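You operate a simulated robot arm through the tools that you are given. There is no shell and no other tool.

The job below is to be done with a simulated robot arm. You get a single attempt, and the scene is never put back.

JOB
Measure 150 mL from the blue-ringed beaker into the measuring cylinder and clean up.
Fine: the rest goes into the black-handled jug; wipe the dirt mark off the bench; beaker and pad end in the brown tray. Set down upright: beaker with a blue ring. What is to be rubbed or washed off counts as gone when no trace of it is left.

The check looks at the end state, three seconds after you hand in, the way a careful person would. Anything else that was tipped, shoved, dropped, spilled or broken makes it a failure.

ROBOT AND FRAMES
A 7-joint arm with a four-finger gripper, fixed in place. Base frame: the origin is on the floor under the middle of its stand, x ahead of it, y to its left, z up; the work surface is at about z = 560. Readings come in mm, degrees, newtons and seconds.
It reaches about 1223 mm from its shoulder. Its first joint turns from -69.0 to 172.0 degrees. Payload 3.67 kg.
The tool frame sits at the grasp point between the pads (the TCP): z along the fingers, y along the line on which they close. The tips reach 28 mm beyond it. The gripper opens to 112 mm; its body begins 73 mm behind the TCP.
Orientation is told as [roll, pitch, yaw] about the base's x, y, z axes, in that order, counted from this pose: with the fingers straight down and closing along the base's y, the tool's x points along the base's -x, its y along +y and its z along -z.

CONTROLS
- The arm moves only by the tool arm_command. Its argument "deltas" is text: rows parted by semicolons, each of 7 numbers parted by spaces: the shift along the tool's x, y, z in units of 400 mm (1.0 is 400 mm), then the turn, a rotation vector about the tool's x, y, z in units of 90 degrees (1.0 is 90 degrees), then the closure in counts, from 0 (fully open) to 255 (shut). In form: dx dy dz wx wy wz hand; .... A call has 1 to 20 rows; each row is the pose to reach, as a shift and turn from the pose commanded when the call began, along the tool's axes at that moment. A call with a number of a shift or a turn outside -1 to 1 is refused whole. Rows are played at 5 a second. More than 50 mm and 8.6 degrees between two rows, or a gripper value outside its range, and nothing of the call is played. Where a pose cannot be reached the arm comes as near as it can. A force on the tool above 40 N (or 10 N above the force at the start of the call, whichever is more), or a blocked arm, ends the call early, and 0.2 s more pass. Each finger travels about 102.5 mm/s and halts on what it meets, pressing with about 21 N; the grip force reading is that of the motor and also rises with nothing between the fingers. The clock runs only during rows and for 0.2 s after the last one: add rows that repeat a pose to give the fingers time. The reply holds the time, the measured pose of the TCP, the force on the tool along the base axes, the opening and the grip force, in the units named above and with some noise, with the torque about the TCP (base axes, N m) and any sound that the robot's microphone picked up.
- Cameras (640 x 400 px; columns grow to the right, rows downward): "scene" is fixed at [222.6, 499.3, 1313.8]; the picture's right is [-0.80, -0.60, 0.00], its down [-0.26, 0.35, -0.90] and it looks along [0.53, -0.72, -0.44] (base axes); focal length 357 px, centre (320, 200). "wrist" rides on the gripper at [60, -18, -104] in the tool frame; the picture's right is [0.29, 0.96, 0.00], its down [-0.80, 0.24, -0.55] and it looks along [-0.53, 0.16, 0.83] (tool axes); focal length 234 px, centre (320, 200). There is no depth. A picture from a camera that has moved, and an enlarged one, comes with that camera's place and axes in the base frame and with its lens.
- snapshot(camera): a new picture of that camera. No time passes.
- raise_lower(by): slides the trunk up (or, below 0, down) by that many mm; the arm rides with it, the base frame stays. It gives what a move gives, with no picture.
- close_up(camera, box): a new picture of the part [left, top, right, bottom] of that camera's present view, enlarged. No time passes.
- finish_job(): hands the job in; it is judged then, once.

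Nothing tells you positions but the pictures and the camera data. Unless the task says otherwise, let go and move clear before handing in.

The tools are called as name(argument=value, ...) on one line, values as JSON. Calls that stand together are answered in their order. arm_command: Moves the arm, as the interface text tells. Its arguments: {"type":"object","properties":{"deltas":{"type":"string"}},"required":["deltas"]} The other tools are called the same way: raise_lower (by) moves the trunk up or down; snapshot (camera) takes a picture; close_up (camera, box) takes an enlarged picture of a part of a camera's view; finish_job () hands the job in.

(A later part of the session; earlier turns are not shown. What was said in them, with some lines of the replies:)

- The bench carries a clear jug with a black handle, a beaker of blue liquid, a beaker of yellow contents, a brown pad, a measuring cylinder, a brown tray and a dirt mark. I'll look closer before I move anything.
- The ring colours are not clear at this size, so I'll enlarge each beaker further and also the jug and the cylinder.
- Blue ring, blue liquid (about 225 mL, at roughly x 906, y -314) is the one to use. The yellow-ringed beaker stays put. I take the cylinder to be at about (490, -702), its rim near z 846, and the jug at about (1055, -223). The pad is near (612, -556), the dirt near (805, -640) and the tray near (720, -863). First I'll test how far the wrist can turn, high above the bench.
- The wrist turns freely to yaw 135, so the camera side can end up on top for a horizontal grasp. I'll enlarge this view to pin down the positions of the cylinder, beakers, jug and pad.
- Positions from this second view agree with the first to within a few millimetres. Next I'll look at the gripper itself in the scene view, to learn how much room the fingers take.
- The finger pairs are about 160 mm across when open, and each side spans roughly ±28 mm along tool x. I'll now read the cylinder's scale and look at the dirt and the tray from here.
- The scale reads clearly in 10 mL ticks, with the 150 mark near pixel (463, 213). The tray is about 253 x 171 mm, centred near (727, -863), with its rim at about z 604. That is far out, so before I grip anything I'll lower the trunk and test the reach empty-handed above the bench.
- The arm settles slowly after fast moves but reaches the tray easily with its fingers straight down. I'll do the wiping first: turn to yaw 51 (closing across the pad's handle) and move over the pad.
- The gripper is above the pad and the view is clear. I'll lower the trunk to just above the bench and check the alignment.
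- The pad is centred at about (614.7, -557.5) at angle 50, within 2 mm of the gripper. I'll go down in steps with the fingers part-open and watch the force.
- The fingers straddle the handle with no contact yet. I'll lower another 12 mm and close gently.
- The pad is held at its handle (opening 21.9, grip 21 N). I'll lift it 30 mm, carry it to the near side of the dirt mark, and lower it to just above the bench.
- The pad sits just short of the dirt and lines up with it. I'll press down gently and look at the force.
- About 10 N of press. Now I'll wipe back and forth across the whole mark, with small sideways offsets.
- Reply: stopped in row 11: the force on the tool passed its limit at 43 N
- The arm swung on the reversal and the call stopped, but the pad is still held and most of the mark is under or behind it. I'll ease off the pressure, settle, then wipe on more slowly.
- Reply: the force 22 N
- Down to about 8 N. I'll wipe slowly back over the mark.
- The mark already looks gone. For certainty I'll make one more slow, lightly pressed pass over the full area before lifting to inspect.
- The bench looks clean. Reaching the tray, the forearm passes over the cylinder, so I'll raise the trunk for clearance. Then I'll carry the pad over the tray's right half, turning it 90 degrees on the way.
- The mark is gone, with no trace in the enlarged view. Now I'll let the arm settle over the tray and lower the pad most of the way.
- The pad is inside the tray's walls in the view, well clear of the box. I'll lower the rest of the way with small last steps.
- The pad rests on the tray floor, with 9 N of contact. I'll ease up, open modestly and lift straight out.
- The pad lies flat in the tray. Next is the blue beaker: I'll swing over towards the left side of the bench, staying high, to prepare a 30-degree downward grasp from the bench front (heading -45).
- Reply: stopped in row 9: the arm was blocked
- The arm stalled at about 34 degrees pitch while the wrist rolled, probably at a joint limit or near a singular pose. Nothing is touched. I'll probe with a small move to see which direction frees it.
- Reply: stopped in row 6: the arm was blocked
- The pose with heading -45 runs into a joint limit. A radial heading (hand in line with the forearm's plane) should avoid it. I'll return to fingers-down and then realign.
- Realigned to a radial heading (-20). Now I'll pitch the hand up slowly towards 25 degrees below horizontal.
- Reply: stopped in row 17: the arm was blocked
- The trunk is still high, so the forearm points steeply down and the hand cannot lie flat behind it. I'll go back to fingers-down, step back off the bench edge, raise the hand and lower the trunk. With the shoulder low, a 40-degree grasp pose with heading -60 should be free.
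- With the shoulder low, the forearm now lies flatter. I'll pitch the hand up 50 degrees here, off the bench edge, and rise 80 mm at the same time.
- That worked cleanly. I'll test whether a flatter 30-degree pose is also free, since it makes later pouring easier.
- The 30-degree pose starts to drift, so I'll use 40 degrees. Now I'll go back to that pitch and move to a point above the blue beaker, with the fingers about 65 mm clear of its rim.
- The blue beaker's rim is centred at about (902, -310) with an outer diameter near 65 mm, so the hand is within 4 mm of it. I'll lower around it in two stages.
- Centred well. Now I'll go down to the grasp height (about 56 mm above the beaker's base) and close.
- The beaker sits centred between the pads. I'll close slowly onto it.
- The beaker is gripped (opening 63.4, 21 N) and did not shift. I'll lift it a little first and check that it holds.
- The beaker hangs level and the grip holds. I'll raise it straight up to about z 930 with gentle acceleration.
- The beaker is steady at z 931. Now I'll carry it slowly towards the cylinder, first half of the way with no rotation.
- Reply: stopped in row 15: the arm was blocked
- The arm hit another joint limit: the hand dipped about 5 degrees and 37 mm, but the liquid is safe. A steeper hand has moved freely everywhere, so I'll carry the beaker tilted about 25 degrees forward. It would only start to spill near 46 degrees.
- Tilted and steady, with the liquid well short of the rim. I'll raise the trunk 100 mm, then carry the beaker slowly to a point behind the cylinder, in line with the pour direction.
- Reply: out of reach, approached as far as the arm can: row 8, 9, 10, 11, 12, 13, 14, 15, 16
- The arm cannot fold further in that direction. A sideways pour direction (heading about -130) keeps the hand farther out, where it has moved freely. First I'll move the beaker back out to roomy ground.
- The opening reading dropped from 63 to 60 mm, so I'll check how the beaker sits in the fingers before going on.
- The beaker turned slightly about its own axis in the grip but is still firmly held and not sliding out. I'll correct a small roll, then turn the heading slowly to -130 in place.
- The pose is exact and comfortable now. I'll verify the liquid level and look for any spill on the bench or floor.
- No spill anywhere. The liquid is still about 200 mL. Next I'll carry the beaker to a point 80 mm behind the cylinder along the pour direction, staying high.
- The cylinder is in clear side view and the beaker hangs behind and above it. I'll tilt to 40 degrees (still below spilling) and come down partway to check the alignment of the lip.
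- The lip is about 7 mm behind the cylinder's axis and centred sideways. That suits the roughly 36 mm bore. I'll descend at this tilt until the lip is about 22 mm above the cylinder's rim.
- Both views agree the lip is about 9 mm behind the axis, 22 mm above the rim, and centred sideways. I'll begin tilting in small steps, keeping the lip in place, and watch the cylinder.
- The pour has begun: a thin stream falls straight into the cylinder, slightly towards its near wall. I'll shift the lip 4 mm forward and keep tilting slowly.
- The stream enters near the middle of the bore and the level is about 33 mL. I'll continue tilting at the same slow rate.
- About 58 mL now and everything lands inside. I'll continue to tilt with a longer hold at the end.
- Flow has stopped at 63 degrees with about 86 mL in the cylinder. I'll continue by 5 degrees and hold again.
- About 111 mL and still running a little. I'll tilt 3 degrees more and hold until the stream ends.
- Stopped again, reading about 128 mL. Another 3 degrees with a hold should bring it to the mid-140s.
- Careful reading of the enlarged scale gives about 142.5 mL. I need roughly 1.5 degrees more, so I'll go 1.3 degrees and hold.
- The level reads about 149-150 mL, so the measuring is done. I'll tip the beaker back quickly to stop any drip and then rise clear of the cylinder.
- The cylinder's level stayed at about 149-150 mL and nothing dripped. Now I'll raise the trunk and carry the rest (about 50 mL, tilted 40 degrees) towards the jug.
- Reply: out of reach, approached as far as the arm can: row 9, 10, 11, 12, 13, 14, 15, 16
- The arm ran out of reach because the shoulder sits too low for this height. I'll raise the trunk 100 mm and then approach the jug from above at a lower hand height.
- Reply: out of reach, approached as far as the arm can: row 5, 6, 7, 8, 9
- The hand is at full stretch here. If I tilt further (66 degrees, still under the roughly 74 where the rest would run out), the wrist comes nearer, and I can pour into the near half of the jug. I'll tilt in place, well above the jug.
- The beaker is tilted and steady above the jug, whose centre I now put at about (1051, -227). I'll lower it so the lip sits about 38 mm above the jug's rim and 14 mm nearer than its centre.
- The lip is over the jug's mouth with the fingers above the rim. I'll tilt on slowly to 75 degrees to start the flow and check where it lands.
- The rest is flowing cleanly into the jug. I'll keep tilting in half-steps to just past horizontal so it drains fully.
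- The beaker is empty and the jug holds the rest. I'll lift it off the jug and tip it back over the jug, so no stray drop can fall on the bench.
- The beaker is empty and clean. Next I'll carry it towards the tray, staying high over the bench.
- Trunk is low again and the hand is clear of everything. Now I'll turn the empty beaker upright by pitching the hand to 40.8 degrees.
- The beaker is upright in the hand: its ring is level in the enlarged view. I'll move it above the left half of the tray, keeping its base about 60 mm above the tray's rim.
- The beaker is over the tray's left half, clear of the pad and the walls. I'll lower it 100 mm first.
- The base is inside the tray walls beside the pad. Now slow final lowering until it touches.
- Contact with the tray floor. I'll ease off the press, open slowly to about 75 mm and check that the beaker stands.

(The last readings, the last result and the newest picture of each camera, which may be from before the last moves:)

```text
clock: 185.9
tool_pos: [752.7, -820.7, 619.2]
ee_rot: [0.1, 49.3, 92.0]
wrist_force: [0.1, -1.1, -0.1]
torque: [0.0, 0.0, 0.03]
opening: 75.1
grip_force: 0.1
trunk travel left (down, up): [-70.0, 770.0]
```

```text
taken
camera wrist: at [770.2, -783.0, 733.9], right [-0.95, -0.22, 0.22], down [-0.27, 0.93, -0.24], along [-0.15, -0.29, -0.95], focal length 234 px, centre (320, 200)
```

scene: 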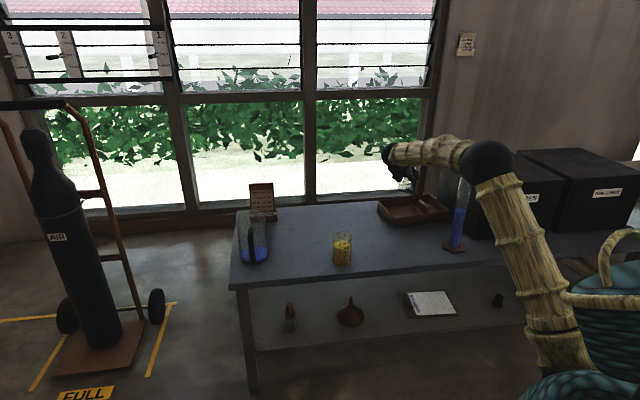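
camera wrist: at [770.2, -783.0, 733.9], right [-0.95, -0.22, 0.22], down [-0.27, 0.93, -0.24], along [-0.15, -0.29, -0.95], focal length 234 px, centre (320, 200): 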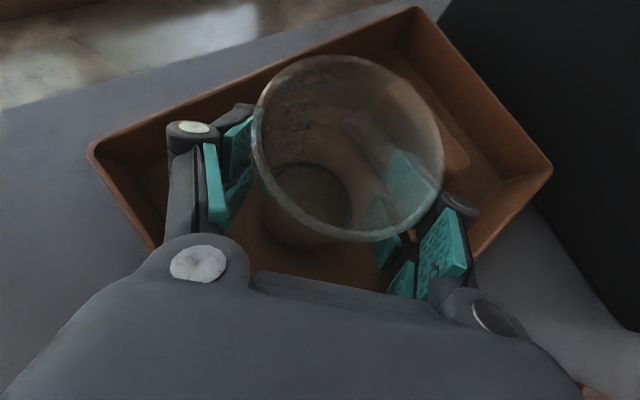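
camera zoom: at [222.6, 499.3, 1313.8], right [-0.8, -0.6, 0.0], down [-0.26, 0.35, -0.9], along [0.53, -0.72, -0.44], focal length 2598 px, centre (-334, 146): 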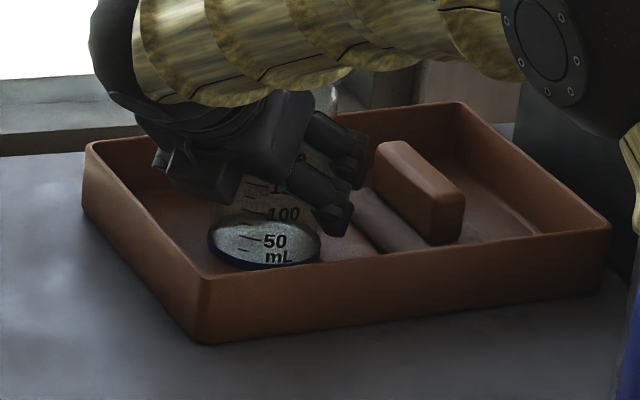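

The beaker stands on its own. I'll open a little wider and lift the hand straight up and away.

arm_command(deltas="0 0 0 0 0 0 74; 0 0 0 0 0 0 66; 0 0 0 0 0 0 66; 0.0095 0 -0.0082 0 0 0 66; 0.0284 0 -0.0245 0 0 0 66; 0.0568 0 -0.049 0 0 0 66; 0.0946 0 -0.0817 0 0 0 66; 0.1325 0 -0.1143 0 0 0 66; 0.1703 0 -0.147 0 0 0 66; 0.2082 0 -0.1797 0 0 0 66; 0.246 0 -0.2124 0 0 0 66; 0.2744 0 -0.2369 0 0 0 66; 0.2839 0 -0.245 0 0 0 66; 0.2839 0 -0.245 0 0 0 66")

close_up(camera="scene", box=[365, 150, 475, 250])

snapshot(camera="wrist")

```text
clock: 188.9
tool_pos: [751.6, -822.4, 771.2]
ee_rot: [0.0, 49.1, 92.0]
wrist_force: [0.2, 0.4, 0.6]
torque: [0.03, 0.0, -0.06]
opening: 82.8
grip_force: 0.1
trunk travel left (down, up): [-70.0, 770.0]
```

```text
4.00 times, centred on (420, 200) of scene
camera zoom: at [222.6, 499.3, 1313.8], right [-0.8, -0.6, 0.0], down [-0.26, 0.35, -0.9], along [0.53, -0.72, -0.44], focal length 1429 px, centre (-80, 200)
```

zoom: 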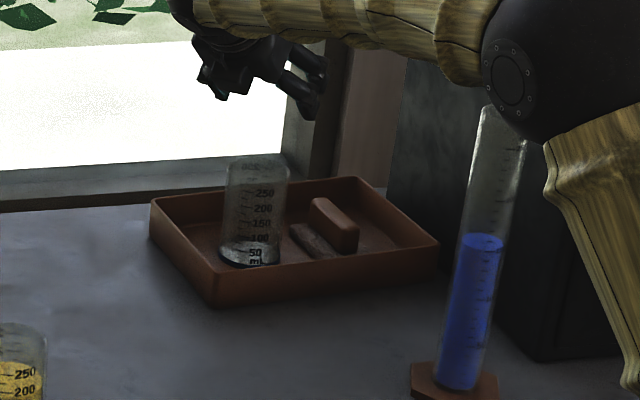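

```text
taken
camera wrist: at [769.4, -783.3, 885.0], right [-0.95, -0.22, 0.22], down [-0.27, 0.93, -0.24], along [-0.15, -0.29, -0.95], focal length 234 px, centre (320, 200)
```

wrist: 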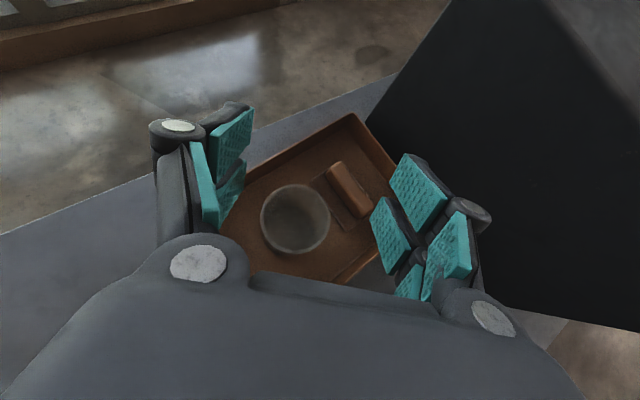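

The beaker stands upright in the tray next to the pad. I'll back the hand away, up and off towards the bench front.

arm_command(deltas="-0.0156 0 -0.0295 0 0 0 60; -0.0552 0.0003 -0.1046 0 0 0 60; -0.1079 0.0006 -0.2045 0 0 0 60; -0.1606 0.001 -0.3043 0 0 0 60; -0.2133 0.0013 -0.4042 0 0 0 60; -0.266 0.0016 -0.5041 0 0 0 60; -0.2999 0.0019 -0.5684 0 0 0 60; -0.3115 0.002 -0.5904 0 0 0 60; -0.3115 0.002 -0.5904 0 0 0 60; -0.3115 0.002 -0.5904 0 0 0 60")

raise_lower(by=200)

snapshot(camera="scene")

close_up(camera="scene", box=[370, 165, 490, 265])

close_up(camera="scene", box=[225, 195, 375, 290])

close_up(camera="scene", box=[454, 205, 470, 220])

```text
clock: 191.1
tool_pos: [740.7, -561.4, 830.6]
ee_rot: [0.0, 49.3, 92.0]
wrist_force: [-0.5, 0.4, -0.1]
torque: [0.02, -0.03, 0.0]
opening: 85.8
grip_force: 0.1
trunk travel left (down, up): [-70.0, 770.0]
```

```text
clock: 193.3
tool_pos: [742.3, -561.3, 1028.9]
ee_rot: [0.0, 49.2, 91.9]
wrist_force: [0.0, -0.1, -0.1]
torque: [0.03, -0.04, 0.03]
opening: 85.5
grip_force: 0.1
trunk travel left (down, up): [-270.0, 570.0]
```

```text
taken
```

scene: 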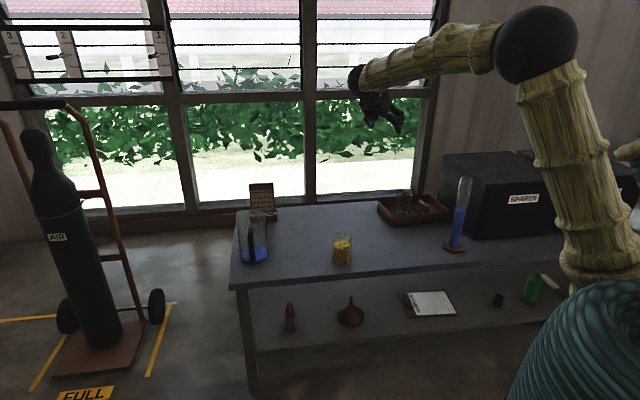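

```text
4.00 times, centred on (430, 215) of scene
camera zoom: at [222.6, 499.3, 1313.8], right [-0.8, -0.6, 0.0], down [-0.26, 0.35, -0.9], along [0.53, -0.72, -0.44], focal length 1429 px, centre (-120, 140)
```

zoom: 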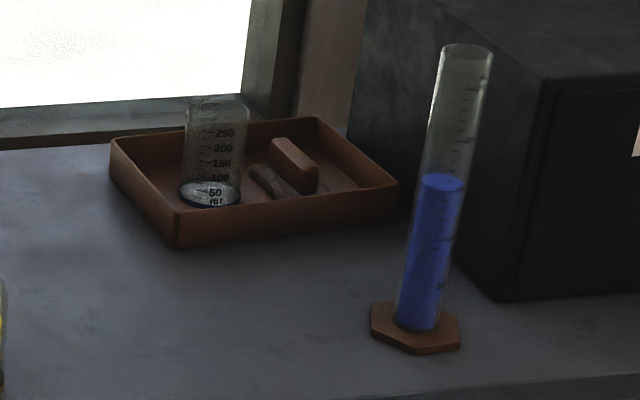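

```text
4.21 times, centred on (300, 242) of scene
camera zoom: at [222.6, 499.3, 1313.8], right [-0.8, -0.6, 0.0], down [-0.26, 0.35, -0.9], along [0.53, -0.72, -0.44], focal length 1504 px, centre (404, 21)
```

zoom: 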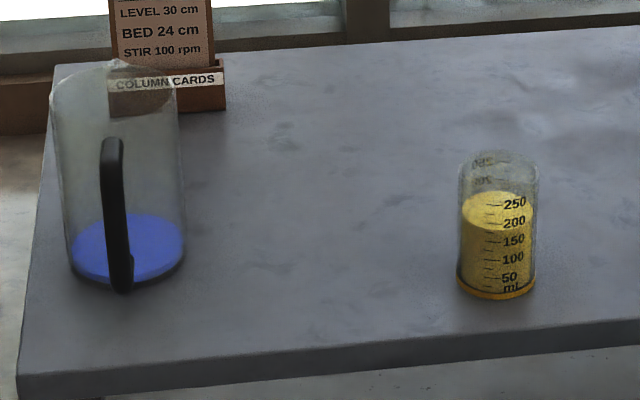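

```text
16.00 times, centred on (462, 212) of scene
camera zoom: at [222.6, 499.3, 1313.8], right [-0.8, -0.6, 0.0], down [-0.26, 0.35, -0.9], along [0.53, -0.72, -0.44], focal length 5716 px, centre (-1952, 0)
```

zoom: 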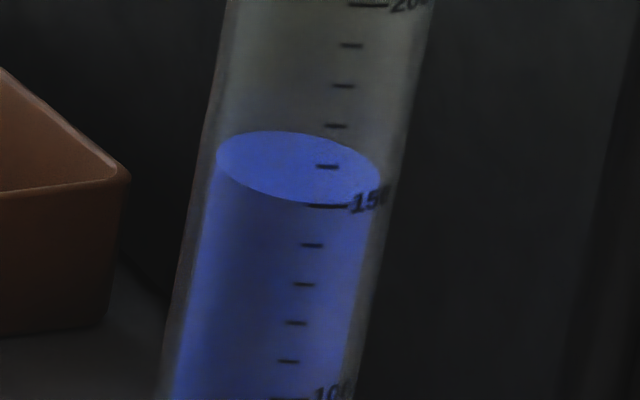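

Everything is in place. Last checks: the beaker for leftover liquid, the wiped spot, and the bench around the cylinder and jug for drips.

close_up(camera="scene", box=[390, 180, 430, 225])

close_up(camera="scene", box=[345, 210, 405, 250])

close_up(camera="scene", box=[425, 225, 495, 275])

snapshot(camera="wrist")

```text
8.89 times, centred on (410, 202) of scene
camera zoom: at [222.6, 499.3, 1313.8], right [-0.8, -0.6, 0.0], down [-0.26, 0.35, -0.9], along [0.53, -0.72, -0.44], focal length 3176 px, centre (-480, 178)
```

zoom: 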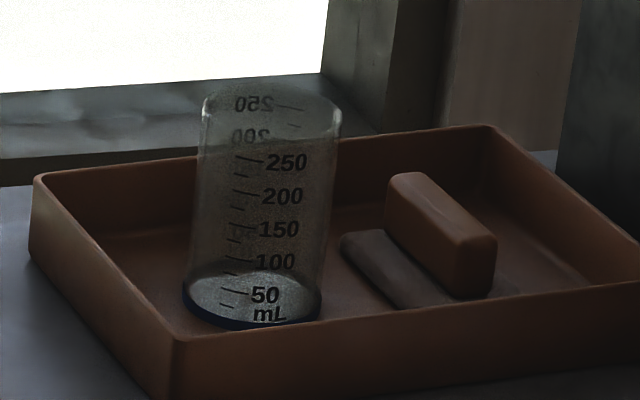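

```text
10.00 times, centred on (375, 230) of scene
camera zoom: at [222.6, 499.3, 1313.8], right [-0.8, -0.6, 0.0], down [-0.26, 0.35, -0.9], along [0.53, -0.72, -0.44], focal length 3572 px, centre (-230, -100)
```

zoom: 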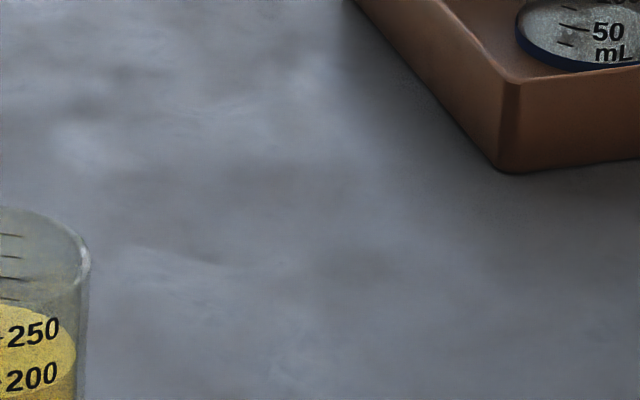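

```text
8.00 times, centred on (460, 250) of scene
camera zoom: at [222.6, 499.3, 1313.8], right [-0.8, -0.6, 0.0], down [-0.26, 0.35, -0.9], along [0.53, -0.72, -0.44], focal length 2858 px, centre (-800, -200)
```

zoom: 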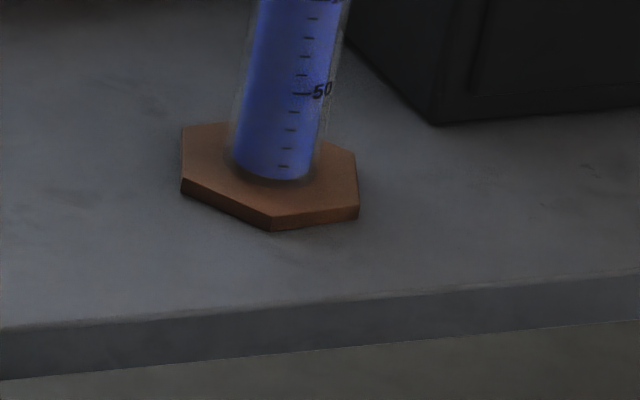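

```text
taken
camera wrist: at [758.4, -522.2, 1143.3], right [-0.95, -0.22, 0.22], down [-0.27, 0.93, -0.24], along [-0.15, -0.29, -0.95], focal length 234 px, centre (320, 200)
```

wrist: 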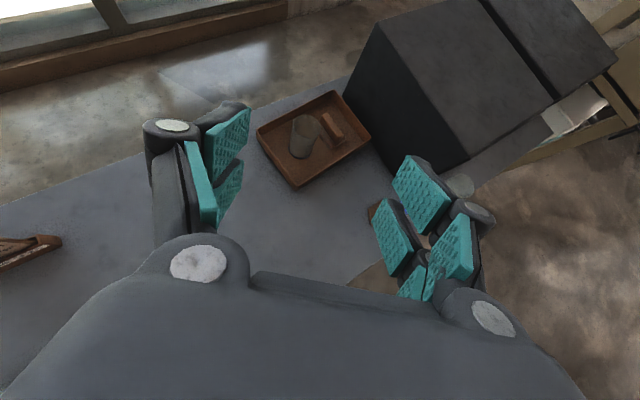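

The cylinder reads about 150 mL, the rest is in the black-handled jug, and the blue-ringed beaker is empty and upright in the tray beside the pad. The mark is gone, there are no drips, and the hand is open and clear. I'm handing in.

finish_job()

```text
The job is handed in.
```

I finished the job and handed it in; the result of the check isn't known yet.

- **Measuring cylinder:** it holds about 149–150 mL from the blue-ringed beaker, read off its scale in an enlarged view.
- **Rest of the liquid:** all of it went into the black-handled jug, and the beaker looked empty afterwards.
- **Dirt mark:** it is wiped off, with no trace left in the enlarged view.
- **Brown tray:** the beaker stands upright in it, next to the pad.

I saw no drips or spills on the bench in the final pictures. The yellow-ringed beaker was not touched, and the gripper is empty and clear of the bench.
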